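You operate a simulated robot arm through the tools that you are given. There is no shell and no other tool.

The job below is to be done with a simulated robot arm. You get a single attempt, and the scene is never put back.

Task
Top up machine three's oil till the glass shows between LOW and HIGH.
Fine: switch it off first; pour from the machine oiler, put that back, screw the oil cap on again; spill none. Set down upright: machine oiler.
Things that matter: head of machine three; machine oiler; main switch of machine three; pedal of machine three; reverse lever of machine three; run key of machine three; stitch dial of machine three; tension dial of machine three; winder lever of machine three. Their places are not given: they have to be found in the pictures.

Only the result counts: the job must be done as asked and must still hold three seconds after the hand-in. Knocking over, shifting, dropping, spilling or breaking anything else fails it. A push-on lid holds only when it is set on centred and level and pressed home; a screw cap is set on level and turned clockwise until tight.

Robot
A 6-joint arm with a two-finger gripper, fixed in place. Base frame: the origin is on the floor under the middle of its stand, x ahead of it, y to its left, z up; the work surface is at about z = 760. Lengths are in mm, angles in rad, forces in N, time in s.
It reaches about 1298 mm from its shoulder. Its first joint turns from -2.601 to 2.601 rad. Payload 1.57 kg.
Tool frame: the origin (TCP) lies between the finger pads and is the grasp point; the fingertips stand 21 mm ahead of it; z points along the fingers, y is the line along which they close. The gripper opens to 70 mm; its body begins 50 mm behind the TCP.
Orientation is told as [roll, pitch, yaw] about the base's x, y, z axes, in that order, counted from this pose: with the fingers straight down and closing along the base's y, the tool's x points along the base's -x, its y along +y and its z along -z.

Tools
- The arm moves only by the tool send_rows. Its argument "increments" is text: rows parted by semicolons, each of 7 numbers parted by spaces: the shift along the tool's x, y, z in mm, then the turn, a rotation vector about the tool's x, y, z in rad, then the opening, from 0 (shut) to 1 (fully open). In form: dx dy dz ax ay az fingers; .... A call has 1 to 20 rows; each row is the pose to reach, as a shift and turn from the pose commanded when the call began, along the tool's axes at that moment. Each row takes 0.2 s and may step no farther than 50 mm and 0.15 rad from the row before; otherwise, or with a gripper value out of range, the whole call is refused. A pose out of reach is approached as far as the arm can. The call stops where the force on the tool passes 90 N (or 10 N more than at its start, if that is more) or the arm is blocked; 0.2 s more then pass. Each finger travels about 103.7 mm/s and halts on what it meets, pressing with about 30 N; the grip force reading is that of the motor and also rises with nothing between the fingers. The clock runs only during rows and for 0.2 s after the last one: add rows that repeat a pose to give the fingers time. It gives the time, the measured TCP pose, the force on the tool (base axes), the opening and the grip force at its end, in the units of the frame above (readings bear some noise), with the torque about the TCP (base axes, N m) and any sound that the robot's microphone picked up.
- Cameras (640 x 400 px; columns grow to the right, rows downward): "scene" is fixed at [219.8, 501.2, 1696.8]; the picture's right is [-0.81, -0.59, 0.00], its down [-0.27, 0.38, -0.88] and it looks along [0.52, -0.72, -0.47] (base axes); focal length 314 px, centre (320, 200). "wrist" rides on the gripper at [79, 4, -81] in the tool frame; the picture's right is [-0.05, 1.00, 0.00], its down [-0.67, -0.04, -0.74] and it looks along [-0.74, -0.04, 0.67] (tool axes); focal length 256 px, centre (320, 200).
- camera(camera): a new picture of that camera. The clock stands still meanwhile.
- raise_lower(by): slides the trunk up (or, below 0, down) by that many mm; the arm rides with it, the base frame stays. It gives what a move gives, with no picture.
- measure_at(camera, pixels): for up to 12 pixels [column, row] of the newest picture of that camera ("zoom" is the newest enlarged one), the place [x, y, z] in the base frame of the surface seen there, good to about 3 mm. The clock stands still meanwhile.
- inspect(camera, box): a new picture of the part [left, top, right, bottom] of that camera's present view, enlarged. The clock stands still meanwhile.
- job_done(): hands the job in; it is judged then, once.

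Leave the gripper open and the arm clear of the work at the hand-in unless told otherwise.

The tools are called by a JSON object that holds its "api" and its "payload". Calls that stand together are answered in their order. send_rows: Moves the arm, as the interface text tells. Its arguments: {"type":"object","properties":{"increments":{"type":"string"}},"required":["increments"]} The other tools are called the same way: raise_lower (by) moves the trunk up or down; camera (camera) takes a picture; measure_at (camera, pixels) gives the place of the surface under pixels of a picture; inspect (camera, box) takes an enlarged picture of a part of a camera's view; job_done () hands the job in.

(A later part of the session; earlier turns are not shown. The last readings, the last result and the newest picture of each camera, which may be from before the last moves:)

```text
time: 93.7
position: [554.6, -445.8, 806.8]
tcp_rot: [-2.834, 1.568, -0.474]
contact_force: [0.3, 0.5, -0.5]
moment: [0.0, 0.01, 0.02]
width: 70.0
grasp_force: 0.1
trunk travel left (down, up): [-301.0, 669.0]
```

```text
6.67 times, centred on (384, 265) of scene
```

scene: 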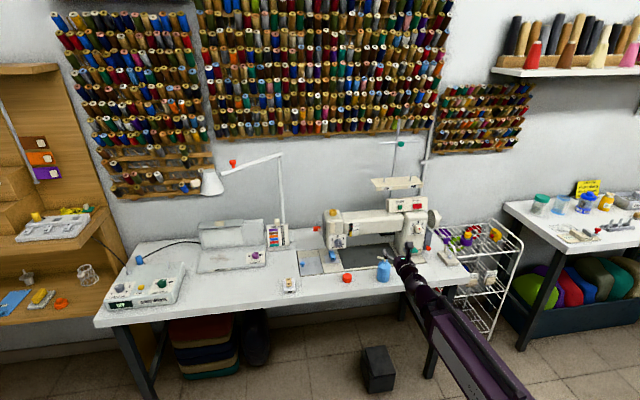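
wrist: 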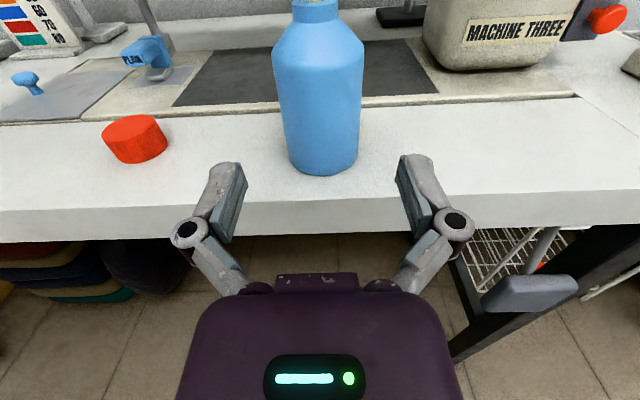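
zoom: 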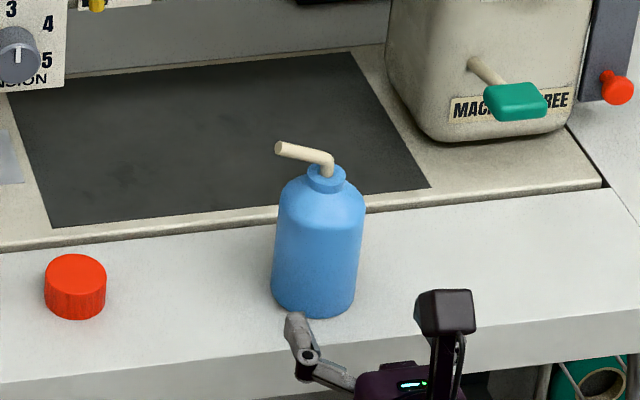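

The bottle is centred between the open fingers (col 319). I advance 77 mm towards it in two parts.

{"api": "send_rows", "payload": {"increments": "0 0 10 0 0 0 1;0 0 20 0 0 0 1;0 0 30 0 0 0 1;0 0 40 0 0 0 1"}}

{"api": "camera", "payload": {"camera": "wrist"}}

```text
time: 94.7
position: [582.0, -475.0, 806.5]
tcp_rot: [-2.876, 1.568, -0.518]
contact_force: [0.0, -0.2, 0.2]
moment: [-0.03, -0.02, 0.02]
width: 70.0
grasp_force: 0.1
trunk travel left (down, up): [-301.0, 669.0]
```

```text
taken
```

wrist: 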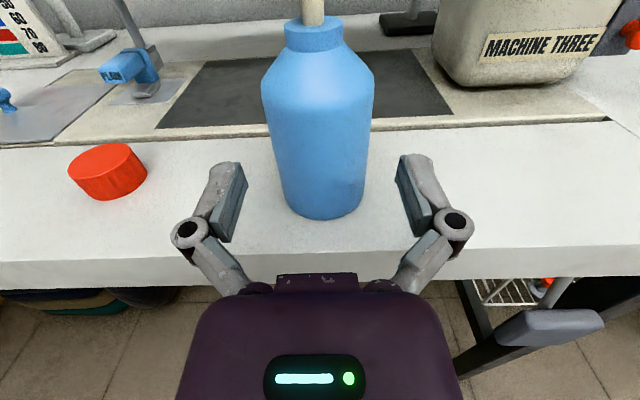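

Still centred. Advance the remaining 37 mm.

{"api": "send_rows", "payload": {"increments": "0 0 10 0 0 0 1;0 0 20 0 0 0 1;0 0 30 0 0 0 1;0 0 37 0 0 0 1;0 0 37 0 0 0 1"}}

{"api": "camera", "payload": {"camera": "wrist"}}

{"api": "inspect", "payload": {"camera": "scene", "box": [336, 235, 432, 295]}}

```text
time: 95.9
position: [608.2, -501.4, 806.3]
tcp_rot: [-2.894, 1.57, -0.535]
contact_force: [-0.2, -0.4, 0.3]
moment: [-0.01, 0.0, 0.0]
width: 70.1
grasp_force: 0.1
trunk travel left (down, up): [-301.0, 669.0]
```

```text
taken
```

wrist: 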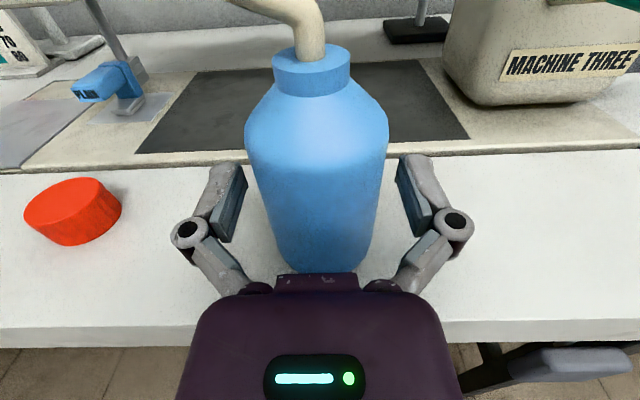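

```text
6.67 times, centred on (384, 265) of scene
```

zoom: 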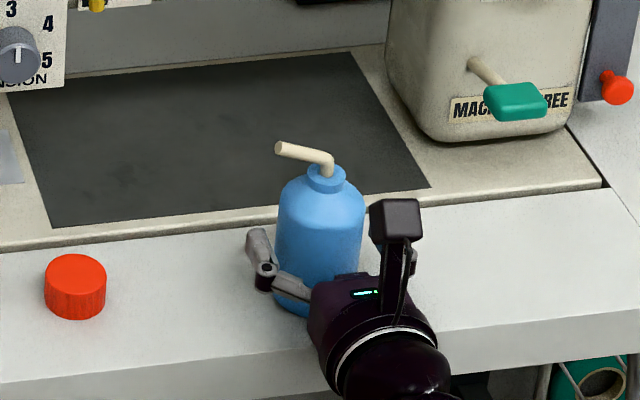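

In place at (608,−501). I shift 0.8 mm left to centre, and close on the bottle.

{"api": "send_rows", "payload": {"increments": "0 -0.8 0 0 0 0 1;0 -0.8 0 0 0 0 0.85;0 -0.8 0 0 0 0 0.6;0 -0.8 0 0 0 0 0.6;0 -0.8 0 0 0 0 0.6"}}

{"api": "inspect", "payload": {"camera": "scene", "box": [336, 235, 432, 295]}}

{"api": "camera", "payload": {"camera": "wrist"}}

```text
time: 97.1
position: [608.9, -500.4, 805.5]
tcp_rot: [-2.82, 1.57, -0.463]
contact_force: [0.3, 0.2, -0.6]
moment: [-0.01, 0.01, -0.02]
width: 51.7
grasp_force: 30.3
trunk travel left (down, up): [-301.0, 669.0]
```

```text
6.67 times, centred on (384, 265) of scene
```

zoom: 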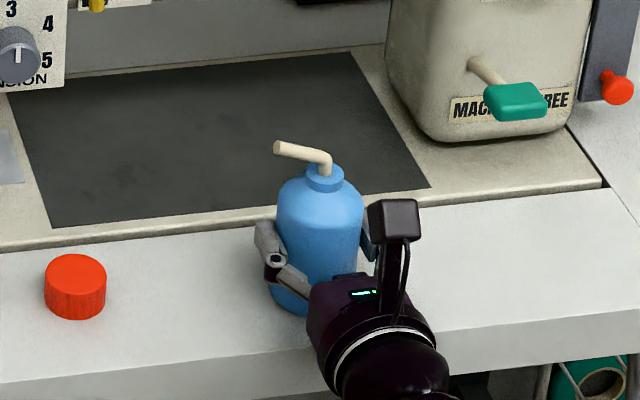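

```text
taken
```

wrist: 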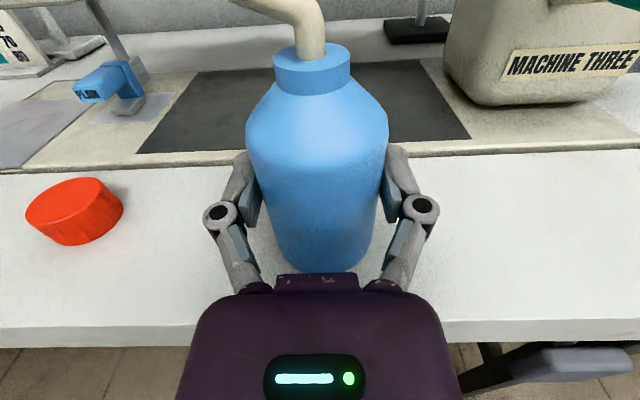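

Gripped (51.7 mm, 30 N). I lift 8 mm first and check weight and posture.

{"api": "raise_lower", "payload": {"by": 8}}

{"api": "inspect", "payload": {"camera": "scene", "box": [336, 235, 432, 295]}}

```text
time: 97.7
position: [609.4, -501.0, 813.7]
tcp_rot: [-2.811, 1.57, -0.453]
contact_force: [-0.4, -0.1, -1.1]
moment: [0.0, -0.01, -0.01]
width: 51.7
grasp_force: 30.2
trunk travel left (down, up): [-309.0, 661.0]
```

```text
6.67 times, centred on (384, 265) of scene
```

zoom: 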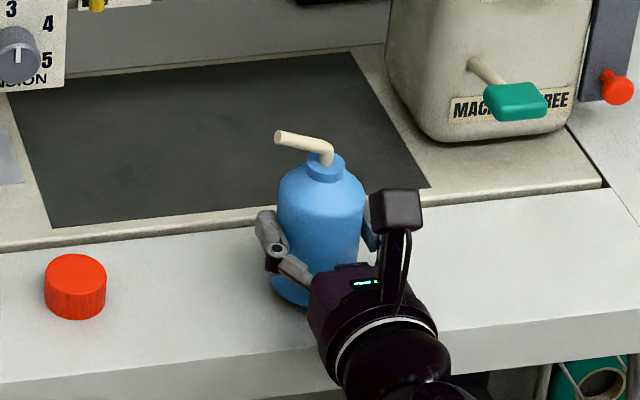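

The bottle lifts cleanly (light). I raise it 336 mm to z≈1150, still in front of the machine.

{"api": "raise_lower", "payload": {"by": 336}}

{"api": "camera", "payload": {"camera": "wrist"}}

{"api": "inspect", "payload": {"camera": "scene", "box": [336, 150, 464, 230]}}

```text
time: 101.0
position: [608.6, -501.2, 1150.5]
tcp_rot: [-2.812, 1.569, -0.453]
contact_force: [0.4, 0.1, -1.2]
moment: [-0.06, 0.03, -0.01]
width: 52.0
grasp_force: 29.6
trunk travel left (down, up): [-645.0, 325.0]
```

```text
taken
```

wrist: 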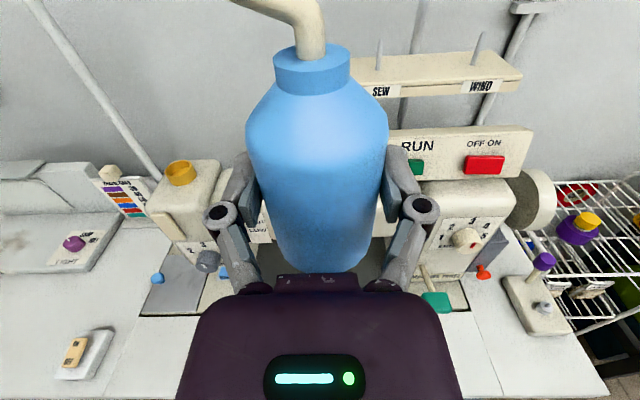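

```text
5.00 times, centred on (400, 190) of scene
```

zoom: 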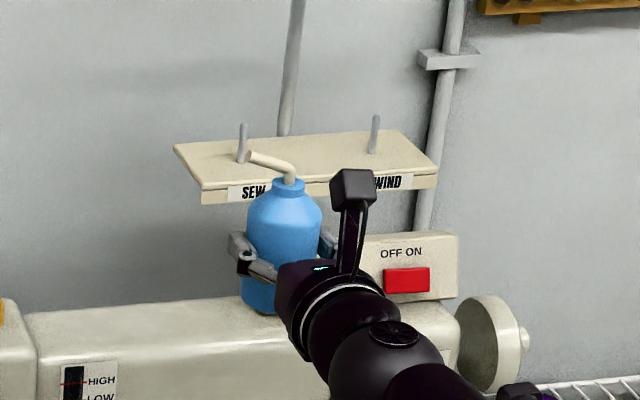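

I zoom on the spout and measure tip and neck relative to the hand (TCP at (608.6,−501.2,1150.5)).

{"api": "inspect", "payload": {"camera": "scene", "box": [360, 170, 408, 200]}}

{"api": "measure_at", "payload": {"camera": "zoom", "pixels": [[125, 170], [122, 160], [130, 178], [150, 175], [190, 185], [225, 205], [240, 225], [230, 245], [180, 320], [280, 320], [230, 320], [155, 165]]}}

```text
13.33 times, centred on (384, 185) of scene
```

zoom: 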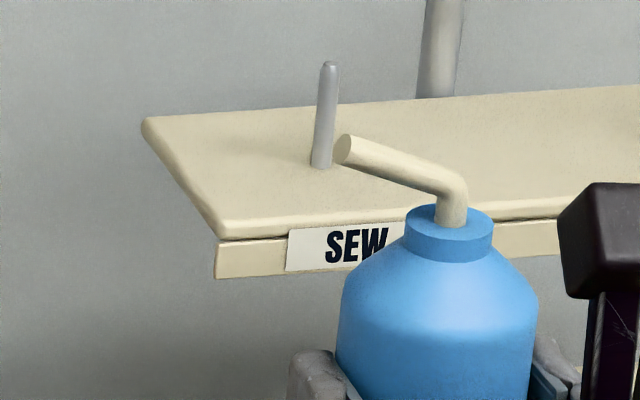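

```text
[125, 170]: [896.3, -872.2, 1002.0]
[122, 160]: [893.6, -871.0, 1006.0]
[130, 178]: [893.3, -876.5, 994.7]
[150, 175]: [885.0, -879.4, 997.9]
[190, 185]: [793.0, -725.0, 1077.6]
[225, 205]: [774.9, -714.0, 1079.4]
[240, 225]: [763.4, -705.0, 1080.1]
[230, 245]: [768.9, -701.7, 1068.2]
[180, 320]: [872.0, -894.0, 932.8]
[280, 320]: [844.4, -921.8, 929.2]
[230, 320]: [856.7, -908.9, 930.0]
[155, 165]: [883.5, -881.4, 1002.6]
```

Those pixels missed; the spout tip is at zoom (343,150). I measure again.

{"api": "measure_at", "payload": {"camera": "zoom", "pixels": [[340, 145], [343, 152], [345, 160], [350, 148], [370, 158], [400, 170], [430, 182], [455, 195], [452, 215], [448, 240], [410, 225], [485, 225]]}}

{"api": "measure_at", "payload": {"camera": "zoom", "pixels": [[340, 150], [344, 145], [342, 158], [346, 152], [360, 155], [380, 165], [440, 190], [448, 220], [430, 300], [480, 300], [380, 300], [440, 270]]}}

```text
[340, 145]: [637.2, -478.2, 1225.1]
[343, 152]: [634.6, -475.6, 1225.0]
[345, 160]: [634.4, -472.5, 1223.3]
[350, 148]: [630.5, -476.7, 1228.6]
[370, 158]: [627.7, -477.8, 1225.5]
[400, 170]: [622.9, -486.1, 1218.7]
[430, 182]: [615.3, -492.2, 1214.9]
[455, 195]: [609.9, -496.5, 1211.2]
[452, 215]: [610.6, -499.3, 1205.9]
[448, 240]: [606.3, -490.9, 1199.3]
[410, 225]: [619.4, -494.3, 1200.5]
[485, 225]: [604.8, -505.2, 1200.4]
```

```text
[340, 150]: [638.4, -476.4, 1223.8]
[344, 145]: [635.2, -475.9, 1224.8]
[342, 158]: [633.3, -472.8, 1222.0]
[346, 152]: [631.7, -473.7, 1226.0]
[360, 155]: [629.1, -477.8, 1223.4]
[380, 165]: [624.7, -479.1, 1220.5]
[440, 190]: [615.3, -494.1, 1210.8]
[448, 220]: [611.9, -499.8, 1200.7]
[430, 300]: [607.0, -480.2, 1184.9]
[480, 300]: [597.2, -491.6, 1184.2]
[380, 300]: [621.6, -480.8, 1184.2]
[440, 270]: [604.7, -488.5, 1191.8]
```

Tip offset from the hand: 37 mm along s, −0.6 along n, +73.6 up. Now I double-check the filler neck's rim using the wrist view (neck at (181,172)).

{"api": "inspect", "payload": {"camera": "wrist", "box": [149, 150, 213, 190]}}

{"api": "measure_at", "payload": {"camera": "zoom", "pixels": [[160, 170], [310, 130], [460, 210], [310, 230], [180, 130], [440, 130], [300, 190], [350, 190], [165, 200], [470, 170], [310, 100], [310, 260]]}}

```text
10.00 times, centred on (181, 170) of wrist
```

zoom: 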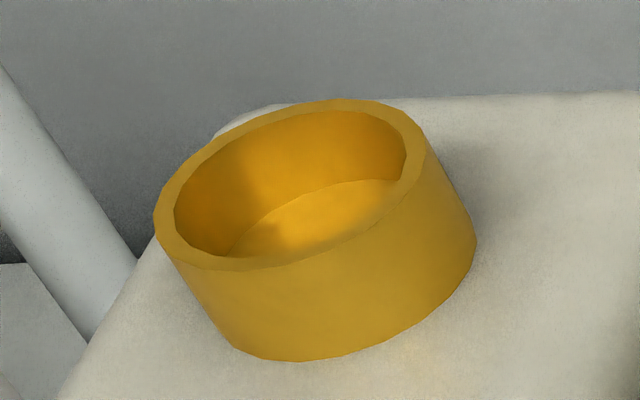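

```text
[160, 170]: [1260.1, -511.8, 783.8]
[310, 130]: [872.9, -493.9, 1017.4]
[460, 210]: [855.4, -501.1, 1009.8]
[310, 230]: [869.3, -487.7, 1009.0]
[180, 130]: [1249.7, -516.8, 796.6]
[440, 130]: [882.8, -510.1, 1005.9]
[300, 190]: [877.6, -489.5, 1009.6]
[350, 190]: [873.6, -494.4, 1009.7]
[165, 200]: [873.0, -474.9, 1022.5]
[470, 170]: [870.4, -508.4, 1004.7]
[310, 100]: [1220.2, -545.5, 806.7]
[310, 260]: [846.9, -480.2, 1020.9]
```

{"api": "measure_at", "payload": {"camera": "zoom", "pixels": [[162, 215], [175, 245], [220, 262], [290, 262], [350, 240], [400, 195], [415, 160], [400, 120], [340, 104], [270, 118], [210, 150], [178, 180]]}}

```text
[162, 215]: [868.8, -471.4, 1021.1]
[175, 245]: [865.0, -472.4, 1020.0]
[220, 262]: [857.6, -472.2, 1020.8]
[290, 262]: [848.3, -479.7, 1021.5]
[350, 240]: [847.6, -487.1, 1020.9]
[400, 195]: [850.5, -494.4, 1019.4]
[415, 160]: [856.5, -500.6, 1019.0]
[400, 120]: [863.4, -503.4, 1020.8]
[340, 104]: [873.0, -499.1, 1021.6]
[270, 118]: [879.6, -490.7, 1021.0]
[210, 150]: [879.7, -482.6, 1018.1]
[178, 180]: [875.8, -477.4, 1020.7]
```

The neck's rim circle: centre (863.7,−486.3), z≈1020.5. Now I carry the upright bottle over so its spout tip is above the neck centre: 153.7 mm left, 169.3 mm forward, at z=1150.

{"api": "send_rows", "payload": {"increments": "0 -19.2 21.2 0 0 0 0.6;0 -38.4 42.3 0 0 0 0.6;0 -57.6 63.5 0 0 0 0.6;0 -76.9 84.7 0 0 0 0.6;0 -96.1 105.8 0 0 0 0.6;0 -115.3 127 0 0 0 0.6;0 -134.5 148.1 0 0 0 0.6;0 -153.7 169.3 0 0 0 0.6;0 -153.7 169.3 0 0 0 0.6"}}

{"api": "inspect", "payload": {"camera": "scene", "box": [304, 150, 400, 230]}}

{"api": "camera", "payload": {"camera": "wrist"}}

```text
time: 103.0
position: [838.0, -510.3, 1151.0]
tcp_rot: [-2.94, 1.567, -0.583]
contact_force: [-0.3, -1.5, 0.5]
moment: [0.03, 0.0, -0.04]
width: 51.9
grasp_force: 30.3
trunk travel left (down, up): [-645.0, 325.0]
```

```text
5.00 times, centred on (352, 190) of scene
```

zoom: 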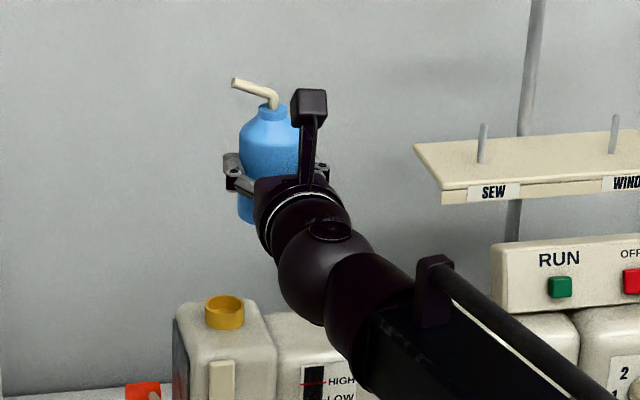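

```text
taken
```

wrist: 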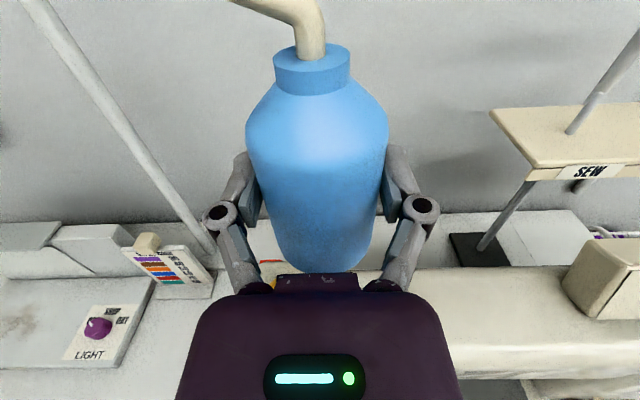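

The tip is above the neck. I now tilt to 0.7 rad (40°) at this height, shifting the hand right so the tip stays above the neck; I'll then check for any flow.

{"api": "send_rows", "payload": {"increments": "0 7.2 0 0 0 -0.1 0.6;0 13.9 0 0 0 -0.2 0.6;0 20.1 0 0 0 -0.3 0.6;0 25.7 0 0 0 -0.4 0.6"}}

{"api": "inspect", "payload": {"camera": "scene", "box": [304, 150, 400, 230]}}

```text
time: 104.0
position: [817.9, -530.0, 1149.8]
tcp_rot: [1.58, 1.169, -2.347]
contact_force: [-0.2, 0.5, -0.6]
moment: [0.0, 0.04, -0.05]
width: 51.6
grasp_force: 30.1
trunk travel left (down, up): [-645.0, 325.0]
```

```text
5.00 times, centred on (352, 190) of scene
```

zoom: 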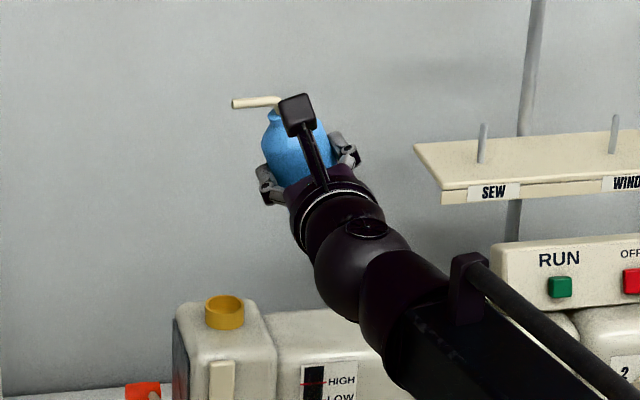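

No flow at 0.4 rad; the spout is now level. On to 0.7 rad with the tip held above the neck.

{"api": "send_rows", "payload": {"increments": "-1.99 4.7 0 0 0 -0.1 0.6;-3.66 8.66 0 0 0 -0.2 0.6;-5.06 11.97 0 0 0 -0.3 0.6"}}

{"api": "inspect", "payload": {"camera": "scene", "box": [304, 150, 400, 230]}}

{"api": "measure_at", "payload": {"camera": "zoom", "pixels": [[233, 110], [235, 114], [238, 112], [250, 108], [270, 105]]}}

```text
time: 104.8
position: [811.1, -539.9, 1150.4]
tcp_rot: [1.577, 0.868, -2.351]
contact_force: [-0.6, 1.2, -1.2]
moment: [0.02, 0.0, 0.01]
width: 51.5
grasp_force: 30.0
trunk travel left (down, up): [-645.0, 325.0]
```

```text
5.00 times, centred on (352, 190) of scene
```

zoom: 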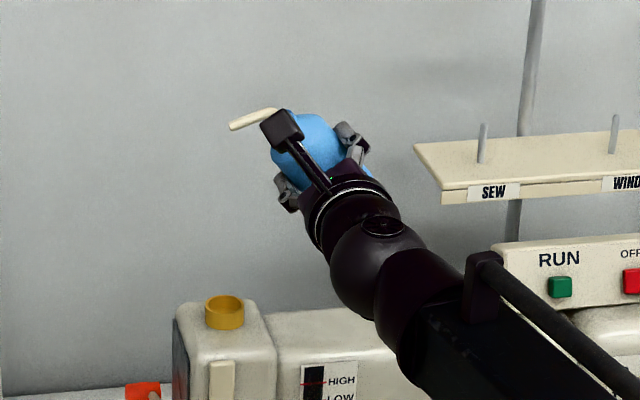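

```text
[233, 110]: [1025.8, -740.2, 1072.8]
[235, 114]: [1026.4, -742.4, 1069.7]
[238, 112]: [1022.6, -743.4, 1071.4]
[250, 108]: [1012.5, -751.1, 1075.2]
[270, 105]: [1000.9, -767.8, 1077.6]
```

No flow at 0.7 rad. I zoom in to measure where the tip really is.

{"api": "inspect", "payload": {"camera": "scene", "box": [320, 160, 368, 190]}}

```text
13.33 times, centred on (344, 175) of scene
```

zoom: 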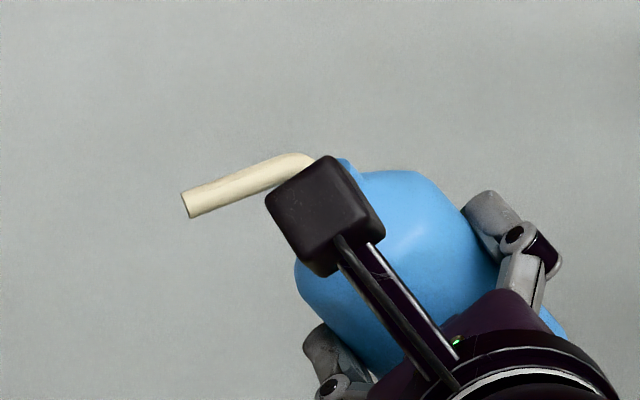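

{"api": "measure_at", "payload": {"camera": "zoom", "pixels": [[186, 203], [185, 197], [189, 212], [195, 200], [198, 208], [205, 196], [230, 188], [260, 175]]}}

```text
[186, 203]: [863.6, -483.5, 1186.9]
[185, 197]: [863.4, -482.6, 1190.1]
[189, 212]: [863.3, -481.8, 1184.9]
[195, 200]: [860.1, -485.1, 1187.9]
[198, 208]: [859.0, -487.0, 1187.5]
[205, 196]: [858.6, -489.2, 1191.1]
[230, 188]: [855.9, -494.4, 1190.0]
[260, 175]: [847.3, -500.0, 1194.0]
```

The tip is at (863.5,−483,1187), over the neck centre within ~3 mm. I lower 94 mm to TCP z≈1056 (bottle's low edge then ~12 mm above the machine arm).

{"api": "raise_lower", "payload": {"by": -70}}

{"api": "inspect", "payload": {"camera": "scene", "box": [304, 170, 400, 230]}}

{"api": "raise_lower", "payload": {"by": -24}}

{"api": "inspect", "payload": {"camera": "scene", "box": [304, 170, 400, 230]}}

{"api": "camera", "payload": {"camera": "wrist"}}

```text
time: 105.8
position: [810.5, -538.7, 1080.2]
tcp_rot: [1.576, 0.87, -2.35]
contact_force: [-0.4, -0.5, -0.1]
moment: [-0.01, 0.01, -0.03]
width: 52.2
grasp_force: 29.5
trunk travel left (down, up): [-575.0, 395.0]
```

```text
6.67 times, centred on (352, 200) of scene
```

zoom: 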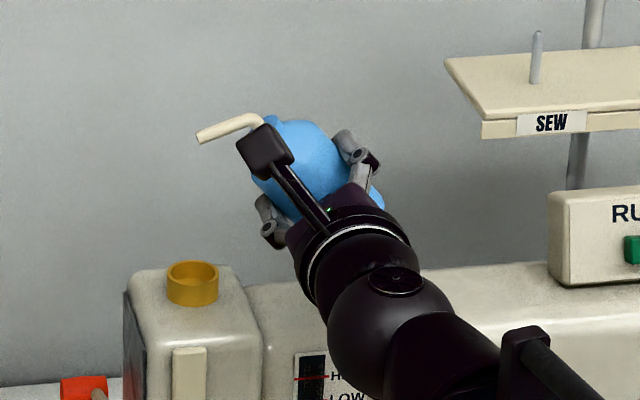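

```text
time: 106.5
position: [811.3, -539.2, 1056.7]
tcp_rot: [1.575, 0.871, -2.353]
contact_force: [0.4, -0.1, 0.0]
moment: [0.02, 0.0, 0.03]
width: 51.8
grasp_force: 30.2
trunk travel left (down, up): [-551.0, 419.0]
```

```text
6.67 times, centred on (352, 200) of scene
```

zoom: 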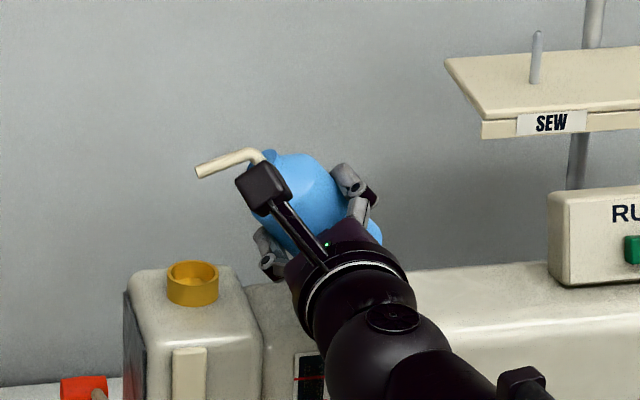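

```text
taken
```

wrist: 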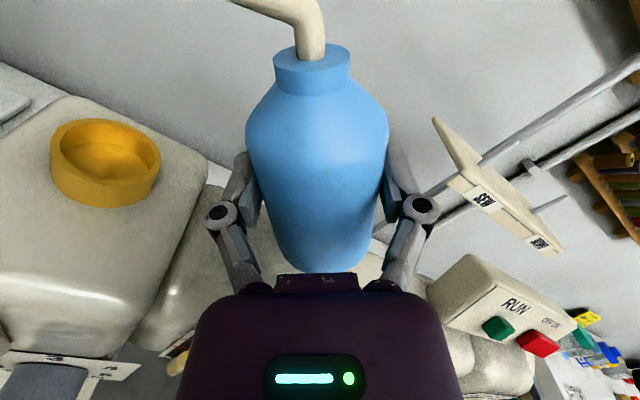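

The neck is seen at left, and part of the glass at about (180,355) in the wrist view. I zoom there to see if I can read the level.

{"api": "inspect", "payload": {"camera": "wrist", "box": [120, 310, 216, 380]}}

{"api": "inspect", "payload": {"camera": "scene", "box": [328, 210, 376, 240]}}

```text
5.71 times, centred on (168, 345) of wrist
```

zoom: 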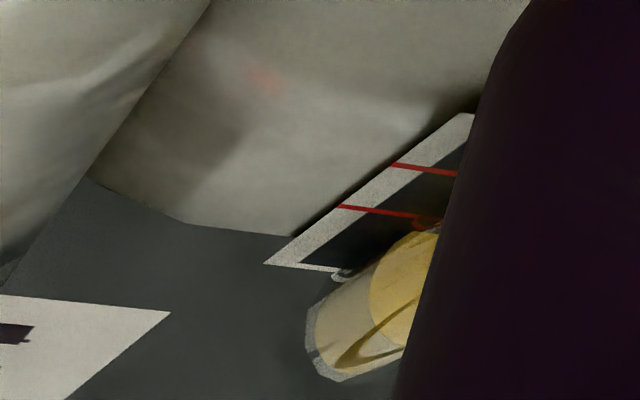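

```text
13.33 times, centred on (352, 225) of scene
```

zoom: 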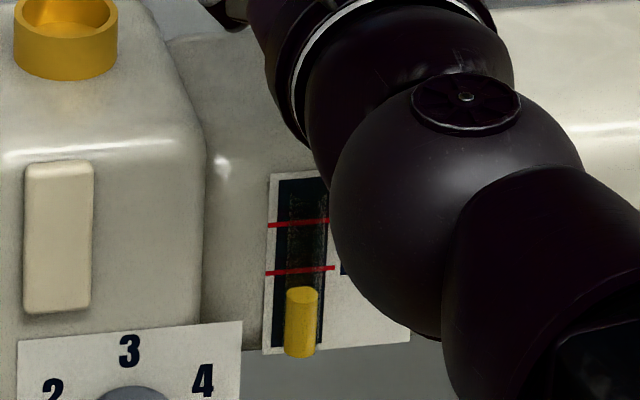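

The scene camera still sees the glass: level is below LOW. I tilt on to 0.8, then 0.9 rad, checking for flow each time.

{"api": "send_rows", "payload": {"increments": "-0.94 1.11 0 0 0 -0.05 0.6;-1.87 2.22 0 0 0 -0.1 0.6"}}

{"api": "inspect", "payload": {"camera": "scene", "box": [320, 190, 384, 240]}}

```text
time: 107.1
position: [809.4, -540.1, 1056.7]
tcp_rot: [1.575, 0.771, -2.35]
contact_force: [0.9, 0.0, -1.0]
moment: [0.01, 0.01, 0.0]
width: 51.8
grasp_force: 30.3
trunk travel left (down, up): [-551.0, 419.0]
```

```text
8.00 times, centred on (352, 215) of scene
```

zoom: 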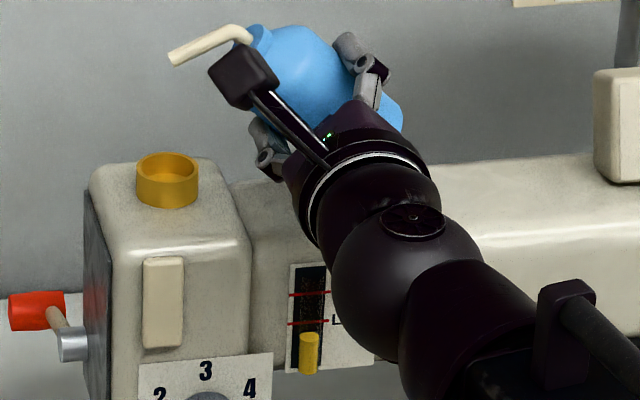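

No flow at 0.8. On to 0.9.

{"api": "send_rows", "payload": {"increments": "-0.75 0.73 0 0 0 -0.05 0.6;-1.51 1.46 0 0 0 -0.1 0.6"}}

{"api": "inspect", "payload": {"camera": "scene", "box": [320, 190, 384, 240]}}

```text
time: 107.7
position: [808.6, -542.9, 1056.6]
tcp_rot: [1.575, 0.67, -2.353]
contact_force: [0.1, -1.3, -0.6]
moment: [-0.03, 0.02, -0.03]
width: 51.7
grasp_force: 30.4
trunk travel left (down, up): [-551.0, 419.0]
```

```text
8.00 times, centred on (352, 215) of scene
```

zoom: 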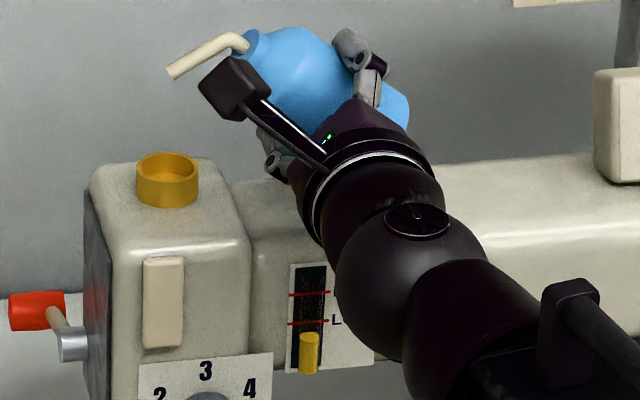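

Still none. I lower 8 mm (clearance allows it) and go to 1.0 rad.

{"api": "raise_lower", "payload": {"by": -8}}

{"api": "send_rows", "payload": {"increments": "-0.5 0.4 0 0 0 -0.05 0.6;-0.94 0.75 0 0 0 -0.1 0.6"}}

{"api": "inspect", "payload": {"camera": "scene", "box": [320, 190, 384, 240]}}

```text
time: 108.3
position: [807.5, -542.1, 1048.7]
tcp_rot: [1.576, 0.672, -2.353]
contact_force: [-1.0, 0.5, -1.2]
moment: [0.0, 0.0, -0.01]
width: 52.0
grasp_force: 29.9
trunk travel left (down, up): [-543.0, 427.0]
```

```text
time: 108.9
position: [805.5, -544.1, 1048.6]
tcp_rot: [1.576, 0.571, -2.351]
contact_force: [0.6, 0.4, -0.7]
moment: [-0.01, 0.0, -0.03]
width: 51.9
grasp_force: 30.7
trunk travel left (down, up): [-543.0, 427.0]
```

```text
8.00 times, centred on (352, 215) of scene
```

zoom: 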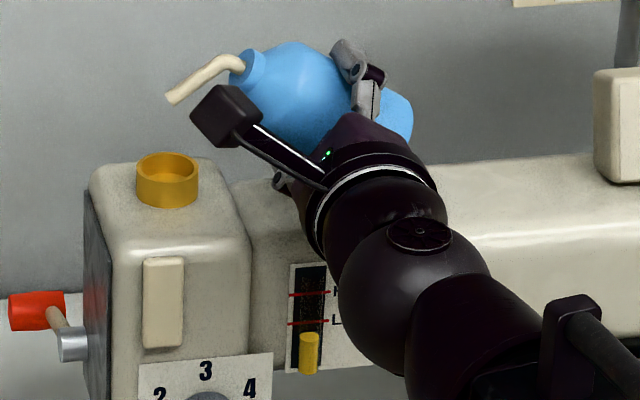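

No flow at 1.0. Lower 4 mm and go to 1.1 rad.

{"api": "raise_lower", "payload": {"by": -4}}

{"api": "send_rows", "payload": {"increments": "-0.2 0.13 0 0 0 -0.05 0.6;-0.42 0.27 0 0 0 -0.1 0.6"}}

{"api": "inspect", "payload": {"camera": "scene", "box": [320, 190, 384, 240]}}

```text
time: 109.4
position: [805.9, -544.7, 1045.2]
tcp_rot: [1.577, 0.571, -2.354]
contact_force: [-1.1, 0.2, -0.9]
moment: [-0.01, 0.01, 0.03]
width: 51.6
grasp_force: 30.1
trunk travel left (down, up): [-539.0, 431.0]
```

```text
time: 110.0
position: [806.3, -543.9, 1045.0]
tcp_rot: [1.577, 0.472, -2.352]
contact_force: [0.5, -0.4, -1.1]
moment: [0.03, 0.0, 0.01]
width: 51.8
grasp_force: 30.6
trunk travel left (down, up): [-539.0, 431.0]
```

```text
8.00 times, centred on (352, 215) of scene
```

zoom: 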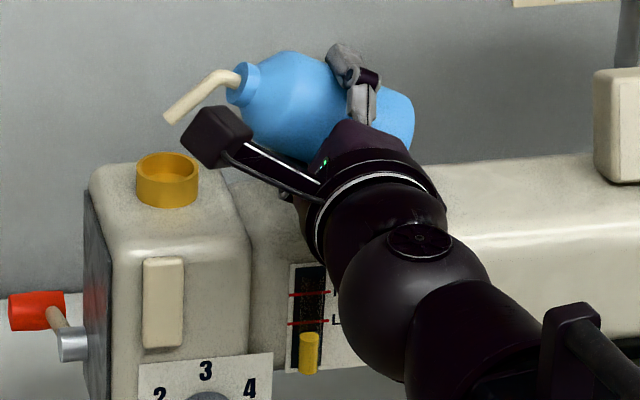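

No flow at 1.1. I verify the tip's position now before the flow starts.

{"api": "inspect", "payload": {"camera": "scene", "box": [320, 190, 352, 215]}}

```text
16.00 times, centred on (336, 202) of scene
```

zoom: 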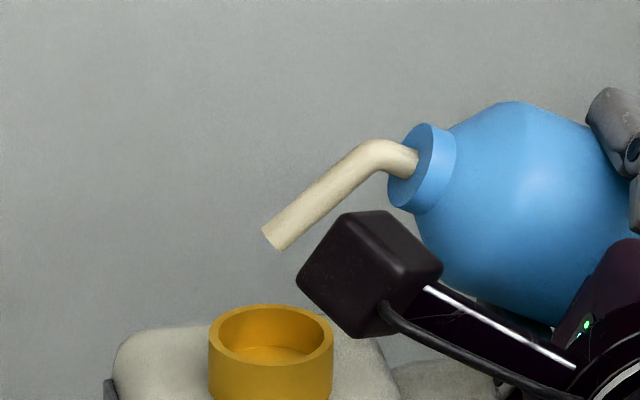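

{"api": "measure_at", "payload": {"camera": "zoom", "pixels": [[270, 235], [276, 245], [268, 228], [280, 235], [285, 240], [275, 225], [300, 215], [320, 200]]}}

```text
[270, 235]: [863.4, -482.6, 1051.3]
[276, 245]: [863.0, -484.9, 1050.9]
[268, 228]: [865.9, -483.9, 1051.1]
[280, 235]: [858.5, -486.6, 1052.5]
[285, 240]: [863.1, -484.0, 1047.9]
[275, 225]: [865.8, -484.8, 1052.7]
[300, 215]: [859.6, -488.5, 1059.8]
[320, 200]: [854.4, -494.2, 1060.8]
```

Tip is centred over the neck, ~28 mm above the rim. I lower 4 mm and tilt to 1.2 rad.

{"api": "raise_lower", "payload": {"by": -4}}

{"api": "send_rows", "payload": {"increments": "0.18 -0.09 0 0 0 -0.05 0.6;0.36 -0.18 0 0 0 -0.1 0.6"}}

{"api": "inspect", "payload": {"camera": "scene", "box": [320, 190, 384, 240]}}

```text
time: 110.6
position: [806.3, -544.3, 1041.1]
tcp_rot: [1.575, 0.472, -2.354]
contact_force: [0.0, 0.1, -0.4]
moment: [-0.03, 0.01, -0.01]
width: 51.7
grasp_force: 30.1
trunk travel left (down, up): [-535.0, 435.0]
```

```text
time: 111.2
position: [806.6, -543.0, 1040.7]
tcp_rot: [1.575, 0.368, -2.353]
contact_force: [-0.2, -0.7, -1.4]
moment: [0.02, -0.03, -0.01]
width: 51.7
grasp_force: 30.4
trunk travel left (down, up): [-535.0, 435.0]
```

```text
8.00 times, centred on (352, 215) of scene
```

zoom: 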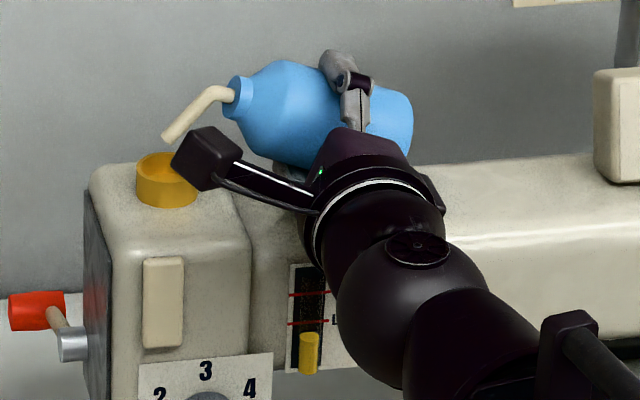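

No flow at 1.2. Half-step to 1.25 rad.

{"api": "send_rows", "payload": {"increments": "0.5 -0.2 0 0 0 -0.05 0.6;0.5 -0.2 0 0 0 -0.05 0.6"}}

{"api": "inspect", "payload": {"camera": "scene", "box": [320, 190, 384, 240]}}

```text
time: 111.8
position: [807.7, -543.1, 1041.1]
tcp_rot: [1.575, 0.323, -2.354]
contact_force: [0.4, -0.2, -0.4]
moment: [0.0, 0.02, 0.0]
width: 52.1
grasp_force: 29.8
trunk travel left (down, up): [-535.0, 435.0]
```

```text
8.00 times, centred on (352, 215) of scene
```

zoom: 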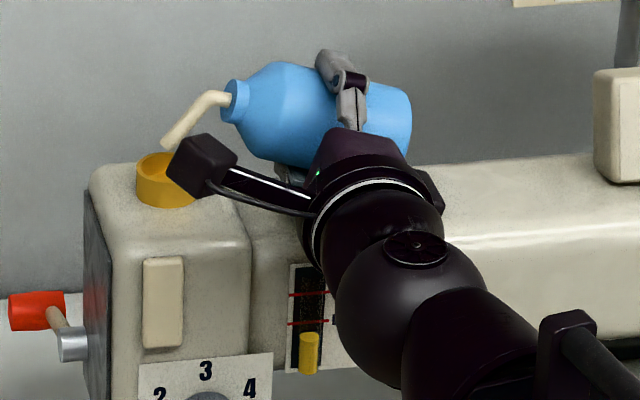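

Still none. To 1.3 rad.

{"api": "send_rows", "payload": {"increments": "0.57 -0.19 0 0 0 -0.05 0.6;0.57 -0.19 0 0 0 -0.05 0.6"}}

{"api": "inspect", "payload": {"camera": "scene", "box": [320, 190, 384, 240]}}

```text
time: 112.4
position: [807.9, -543.8, 1041.9]
tcp_rot: [1.573, 0.273, -2.355]
contact_force: [0.7, -0.1, -0.8]
moment: [0.01, -0.01, -0.02]
width: 51.8
grasp_force: 29.9
trunk travel left (down, up): [-535.0, 435.0]
```

```text
8.00 times, centred on (352, 215) of scene
```

zoom: 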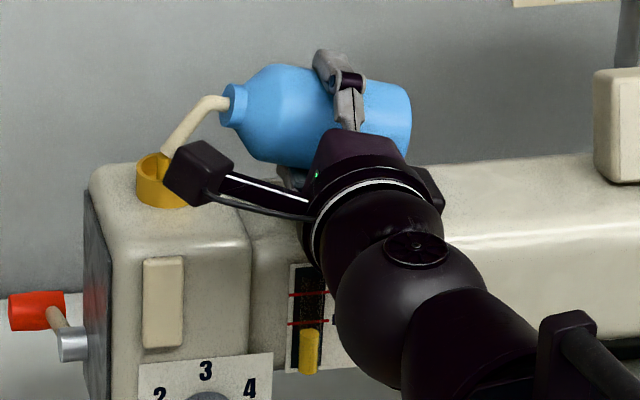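

The column might have risen slightly. I zoom on the glass and on the tip.

{"api": "inspect", "payload": {"camera": "scene", "box": [344, 220, 368, 240]}}

{"api": "inspect", "payload": {"camera": "scene", "box": [320, 195, 352, 220]}}

```text
16.00 times, centred on (356, 230) of scene
```

zoom: 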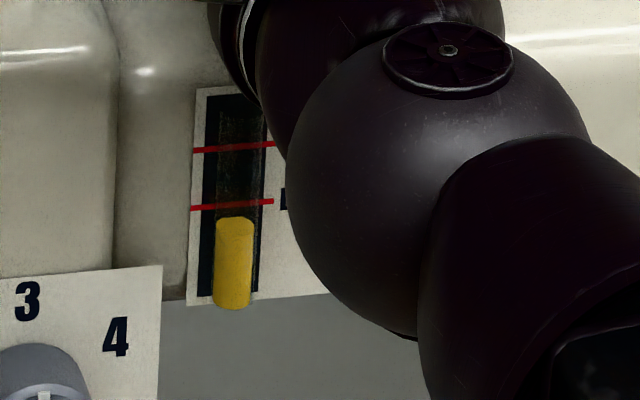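

```text
16.00 times, centred on (336, 208) of scene
```

zoom: 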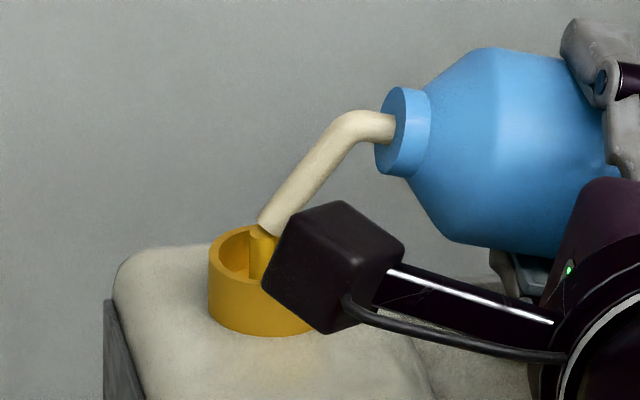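

Oil is running from the tip into the neck and the column is rising (top now ~12 px below LOW; LOW–HIGH is 56 px). I hold for one row (0.4 s) and read again.

{"api": "send_rows", "payload": {"increments": "0 0 0 0 0 0 0.6"}}

{"api": "inspect", "payload": {"camera": "scene", "box": [344, 220, 368, 240]}}

{"api": "inspect", "payload": {"camera": "scene", "box": [320, 195, 352, 220]}}

```text
time: 112.8
position: [808.1, -543.8, 1040.3]
tcp_rot: [1.573, 0.271, -2.354]
contact_force: [0.3, -0.1, -0.2]
moment: [-0.01, 0.01, -0.01]
width: 51.7
grasp_force: 30.1
trunk travel left (down, up): [-535.0, 435.0]
```

```text
16.00 times, centred on (356, 230) of scene
```

zoom: 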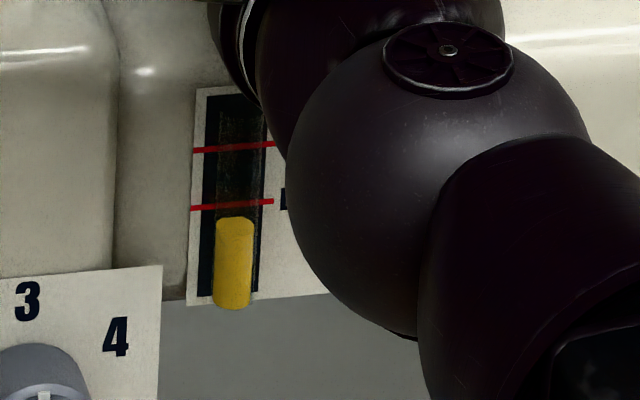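

```text
16.00 times, centred on (336, 208) of scene
```

zoom: 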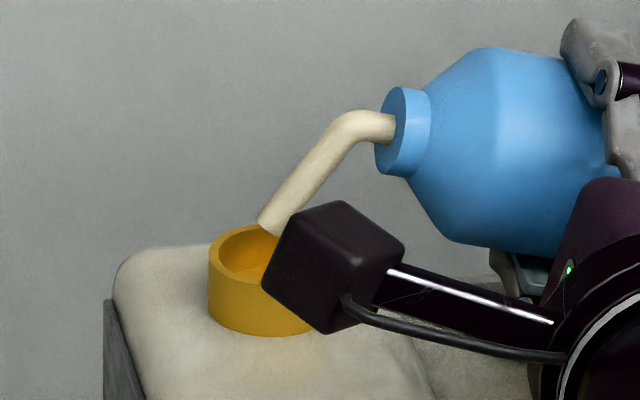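

The flow stopped by itself (oil settled at this tilt); level still just under LOW. I tilt a bit more: +0.04 rad.

{"api": "send_rows", "payload": {"increments": "0.5 -0.15 0 0 0 -0.02 0.6;0.7 -0.2 0 0 0 -0.04 0.6;0.7 -0.2 0 0 0 -0.04 0.6"}}

{"api": "inspect", "payload": {"camera": "scene", "box": [344, 220, 368, 240]}}

{"api": "inspect", "payload": {"camera": "scene", "box": [320, 195, 352, 220]}}

```text
time: 113.6
position: [806.8, -542.8, 1040.2]
tcp_rot: [1.574, 0.231, -2.355]
contact_force: [0.5, 0.2, -1.0]
moment: [0.01, 0.0, -0.01]
width: 51.5
grasp_force: 29.8
trunk travel left (down, up): [-535.0, 435.0]
```

```text
16.00 times, centred on (356, 230) of scene
```

zoom: 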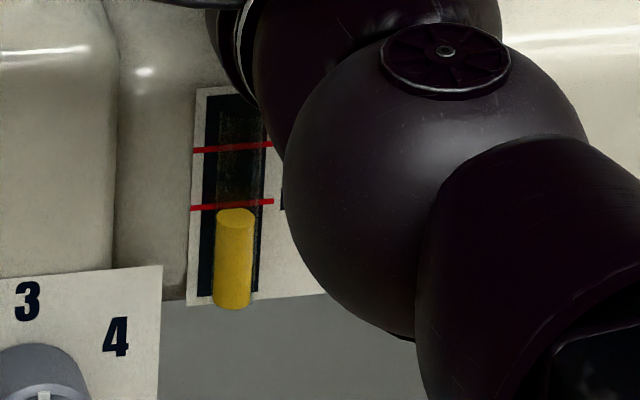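

```text
16.00 times, centred on (336, 208) of scene
```

zoom: 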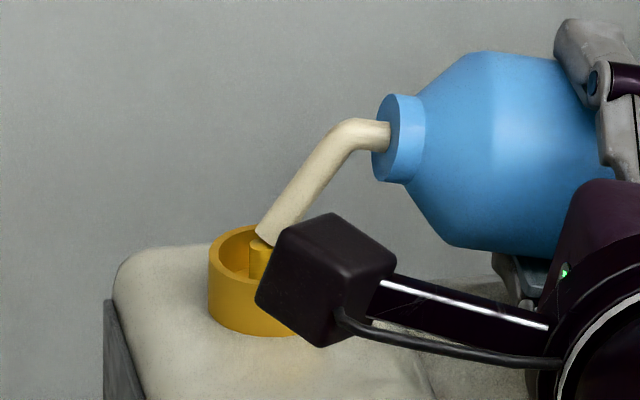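

Flowing again; level is at about LOW now. Hold for another row.

{"api": "send_rows", "payload": {"increments": "0 0 0 0 0 0 0.6"}}

{"api": "inspect", "payload": {"camera": "scene", "box": [344, 220, 368, 240]}}

{"api": "inspect", "payload": {"camera": "scene", "box": [320, 195, 352, 220]}}

```text
time: 114.0
position: [806.7, -542.2, 1040.6]
tcp_rot: [1.573, 0.232, -2.353]
contact_force: [-0.3, 1.4, -0.5]
moment: [0.02, -0.01, 0.01]
width: 51.7
grasp_force: 30.1
trunk travel left (down, up): [-535.0, 435.0]
```

```text
16.00 times, centred on (356, 230) of scene
```

zoom: 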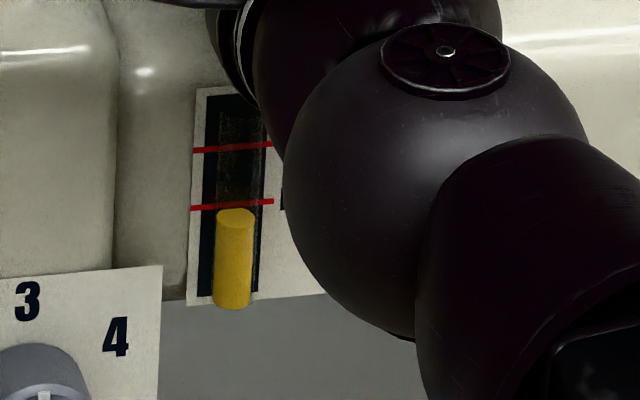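

```text
16.00 times, centred on (336, 208) of scene
```

zoom: 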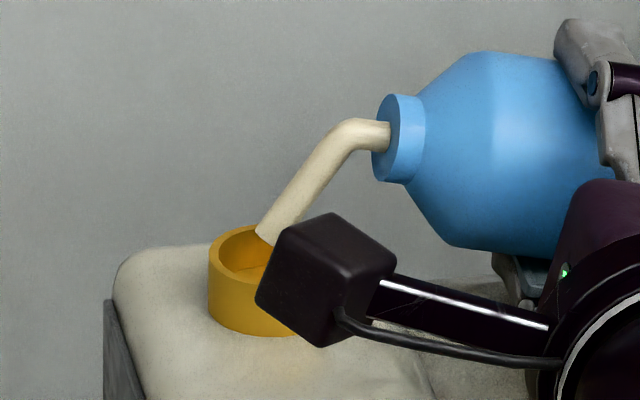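

Stopped again with the level at about LOW (~9 px per 0.04 rad). I need ~30 px more. I raise 7 mm to keep the tip above the rim, then tilt another 0.05.

{"api": "raise_lower", "payload": {"by": 7}}

{"api": "send_rows", "payload": {"increments": "0.5 -0.12 0 0 0 -0.025 0.6;1.07 -0.25 0 0 0 -0.05 0.6;1.07 -0.25 0 0 0 -0.05 0.6;1.07 -0.25 0 0 0 -0.05 0.6"}}

{"api": "inspect", "payload": {"camera": "scene", "box": [344, 220, 368, 240]}}

{"api": "inspect", "payload": {"camera": "scene", "box": [320, 195, 352, 220]}}

```text
time: 114.5
position: [807.2, -542.5, 1047.4]
tcp_rot: [1.575, 0.233, -2.354]
contact_force: [-0.1, -0.2, 0.7]
moment: [0.02, -0.01, 0.02]
width: 51.8
grasp_force: 29.7
trunk travel left (down, up): [-542.0, 428.0]
```

```text
time: 115.5
position: [808.6, -542.1, 1048.9]
tcp_rot: [1.574, 0.181, -2.354]
contact_force: [0.8, 0.2, -1.2]
moment: [-0.02, 0.02, -0.03]
width: 51.9
grasp_force: 30.3
trunk travel left (down, up): [-542.0, 428.0]
```

```text
16.00 times, centred on (356, 230) of scene
```

zoom: 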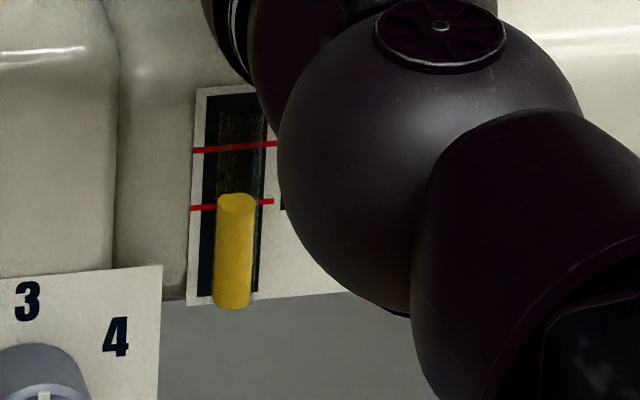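

```text
16.00 times, centred on (336, 208) of scene
```

zoom: 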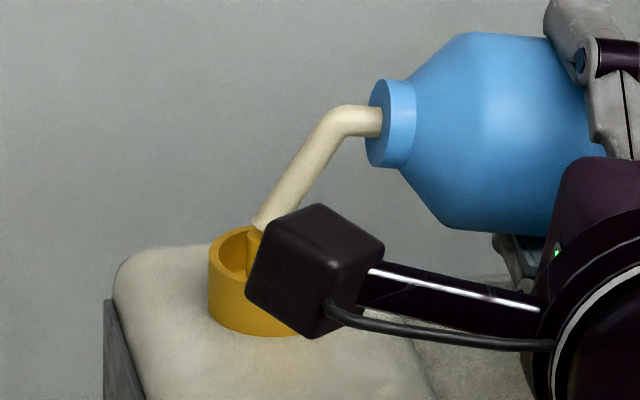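

The level has crossed LOW (top at ~193 vs LOW ~204) and still trickles. Hold.

{"api": "send_rows", "payload": {"increments": "0 0 0 0 0 0 0.6;0 0 0 0 0 0 0.6"}}

{"api": "inspect", "payload": {"camera": "scene", "box": [344, 220, 368, 240]}}

{"api": "inspect", "payload": {"camera": "scene", "box": [320, 195, 352, 220]}}

```text
time: 116.1
position: [809.2, -541.7, 1047.4]
tcp_rot: [1.574, 0.182, -2.355]
contact_force: [-0.3, 0.5, -0.2]
moment: [0.0, 0.03, 0.01]
width: 51.9
grasp_force: 29.9
trunk travel left (down, up): [-542.0, 428.0]
```

```text
16.00 times, centred on (356, 230) of scene
```

zoom: 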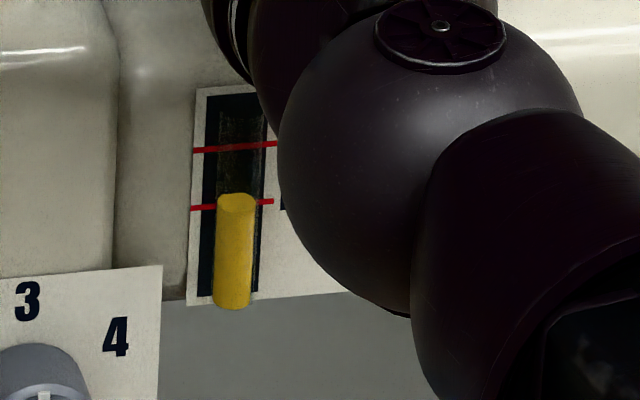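

```text
16.00 times, centred on (336, 208) of scene
```

zoom: 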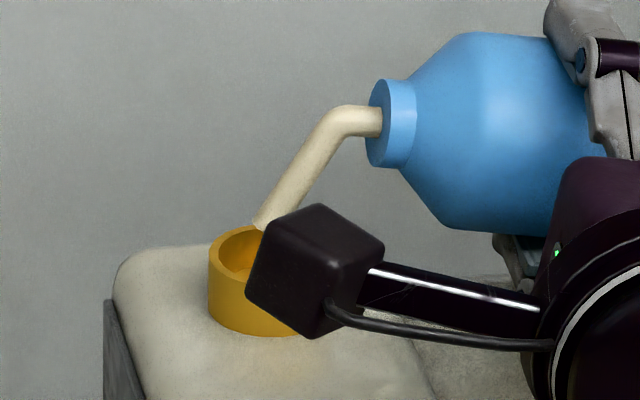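

Stopped; the column's top is just above LOW. I tilt 0.06 more.

{"api": "send_rows", "payload": {"increments": "0.76 -0.14 0 0 0 -0.03 0.6;1.52 -0.28 0 0 0 -0.06 0.6;1.52 -0.28 0 0 0 -0.06 0.6;1.52 -0.28 0 0 0 -0.06 0.6;1.52 -0.28 0 0 0 -0.06 0.6;1.52 -0.28 0 0 0 -0.06 0.6"}}

{"api": "inspect", "payload": {"camera": "scene", "box": [344, 220, 368, 240]}}

{"api": "inspect", "payload": {"camera": "scene", "box": [320, 195, 352, 220]}}

```text
time: 117.5
position: [810.5, -540.4, 1048.6]
tcp_rot: [1.576, 0.122, -2.355]
contact_force: [1.5, -1.9, 4.6]
moment: [0.23, -0.33, -0.18]
width: 51.9
grasp_force: 30.3
trunk travel left (down, up): [-542.0, 428.0]
```

```text
16.00 times, centred on (356, 230) of scene
```

zoom: 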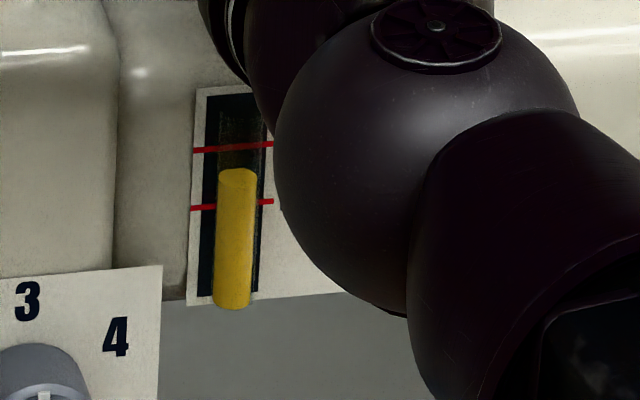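

```text
16.00 times, centred on (336, 208) of scene
```

zoom: 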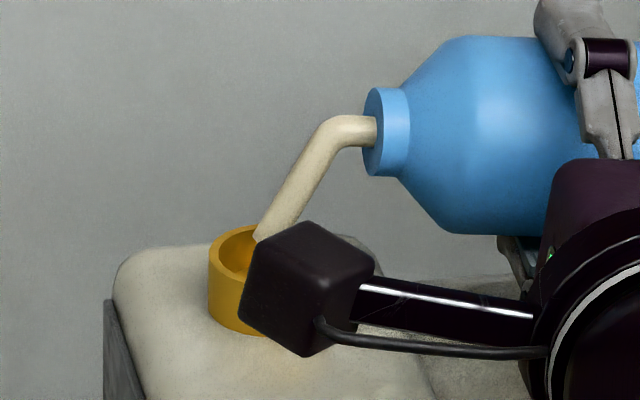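

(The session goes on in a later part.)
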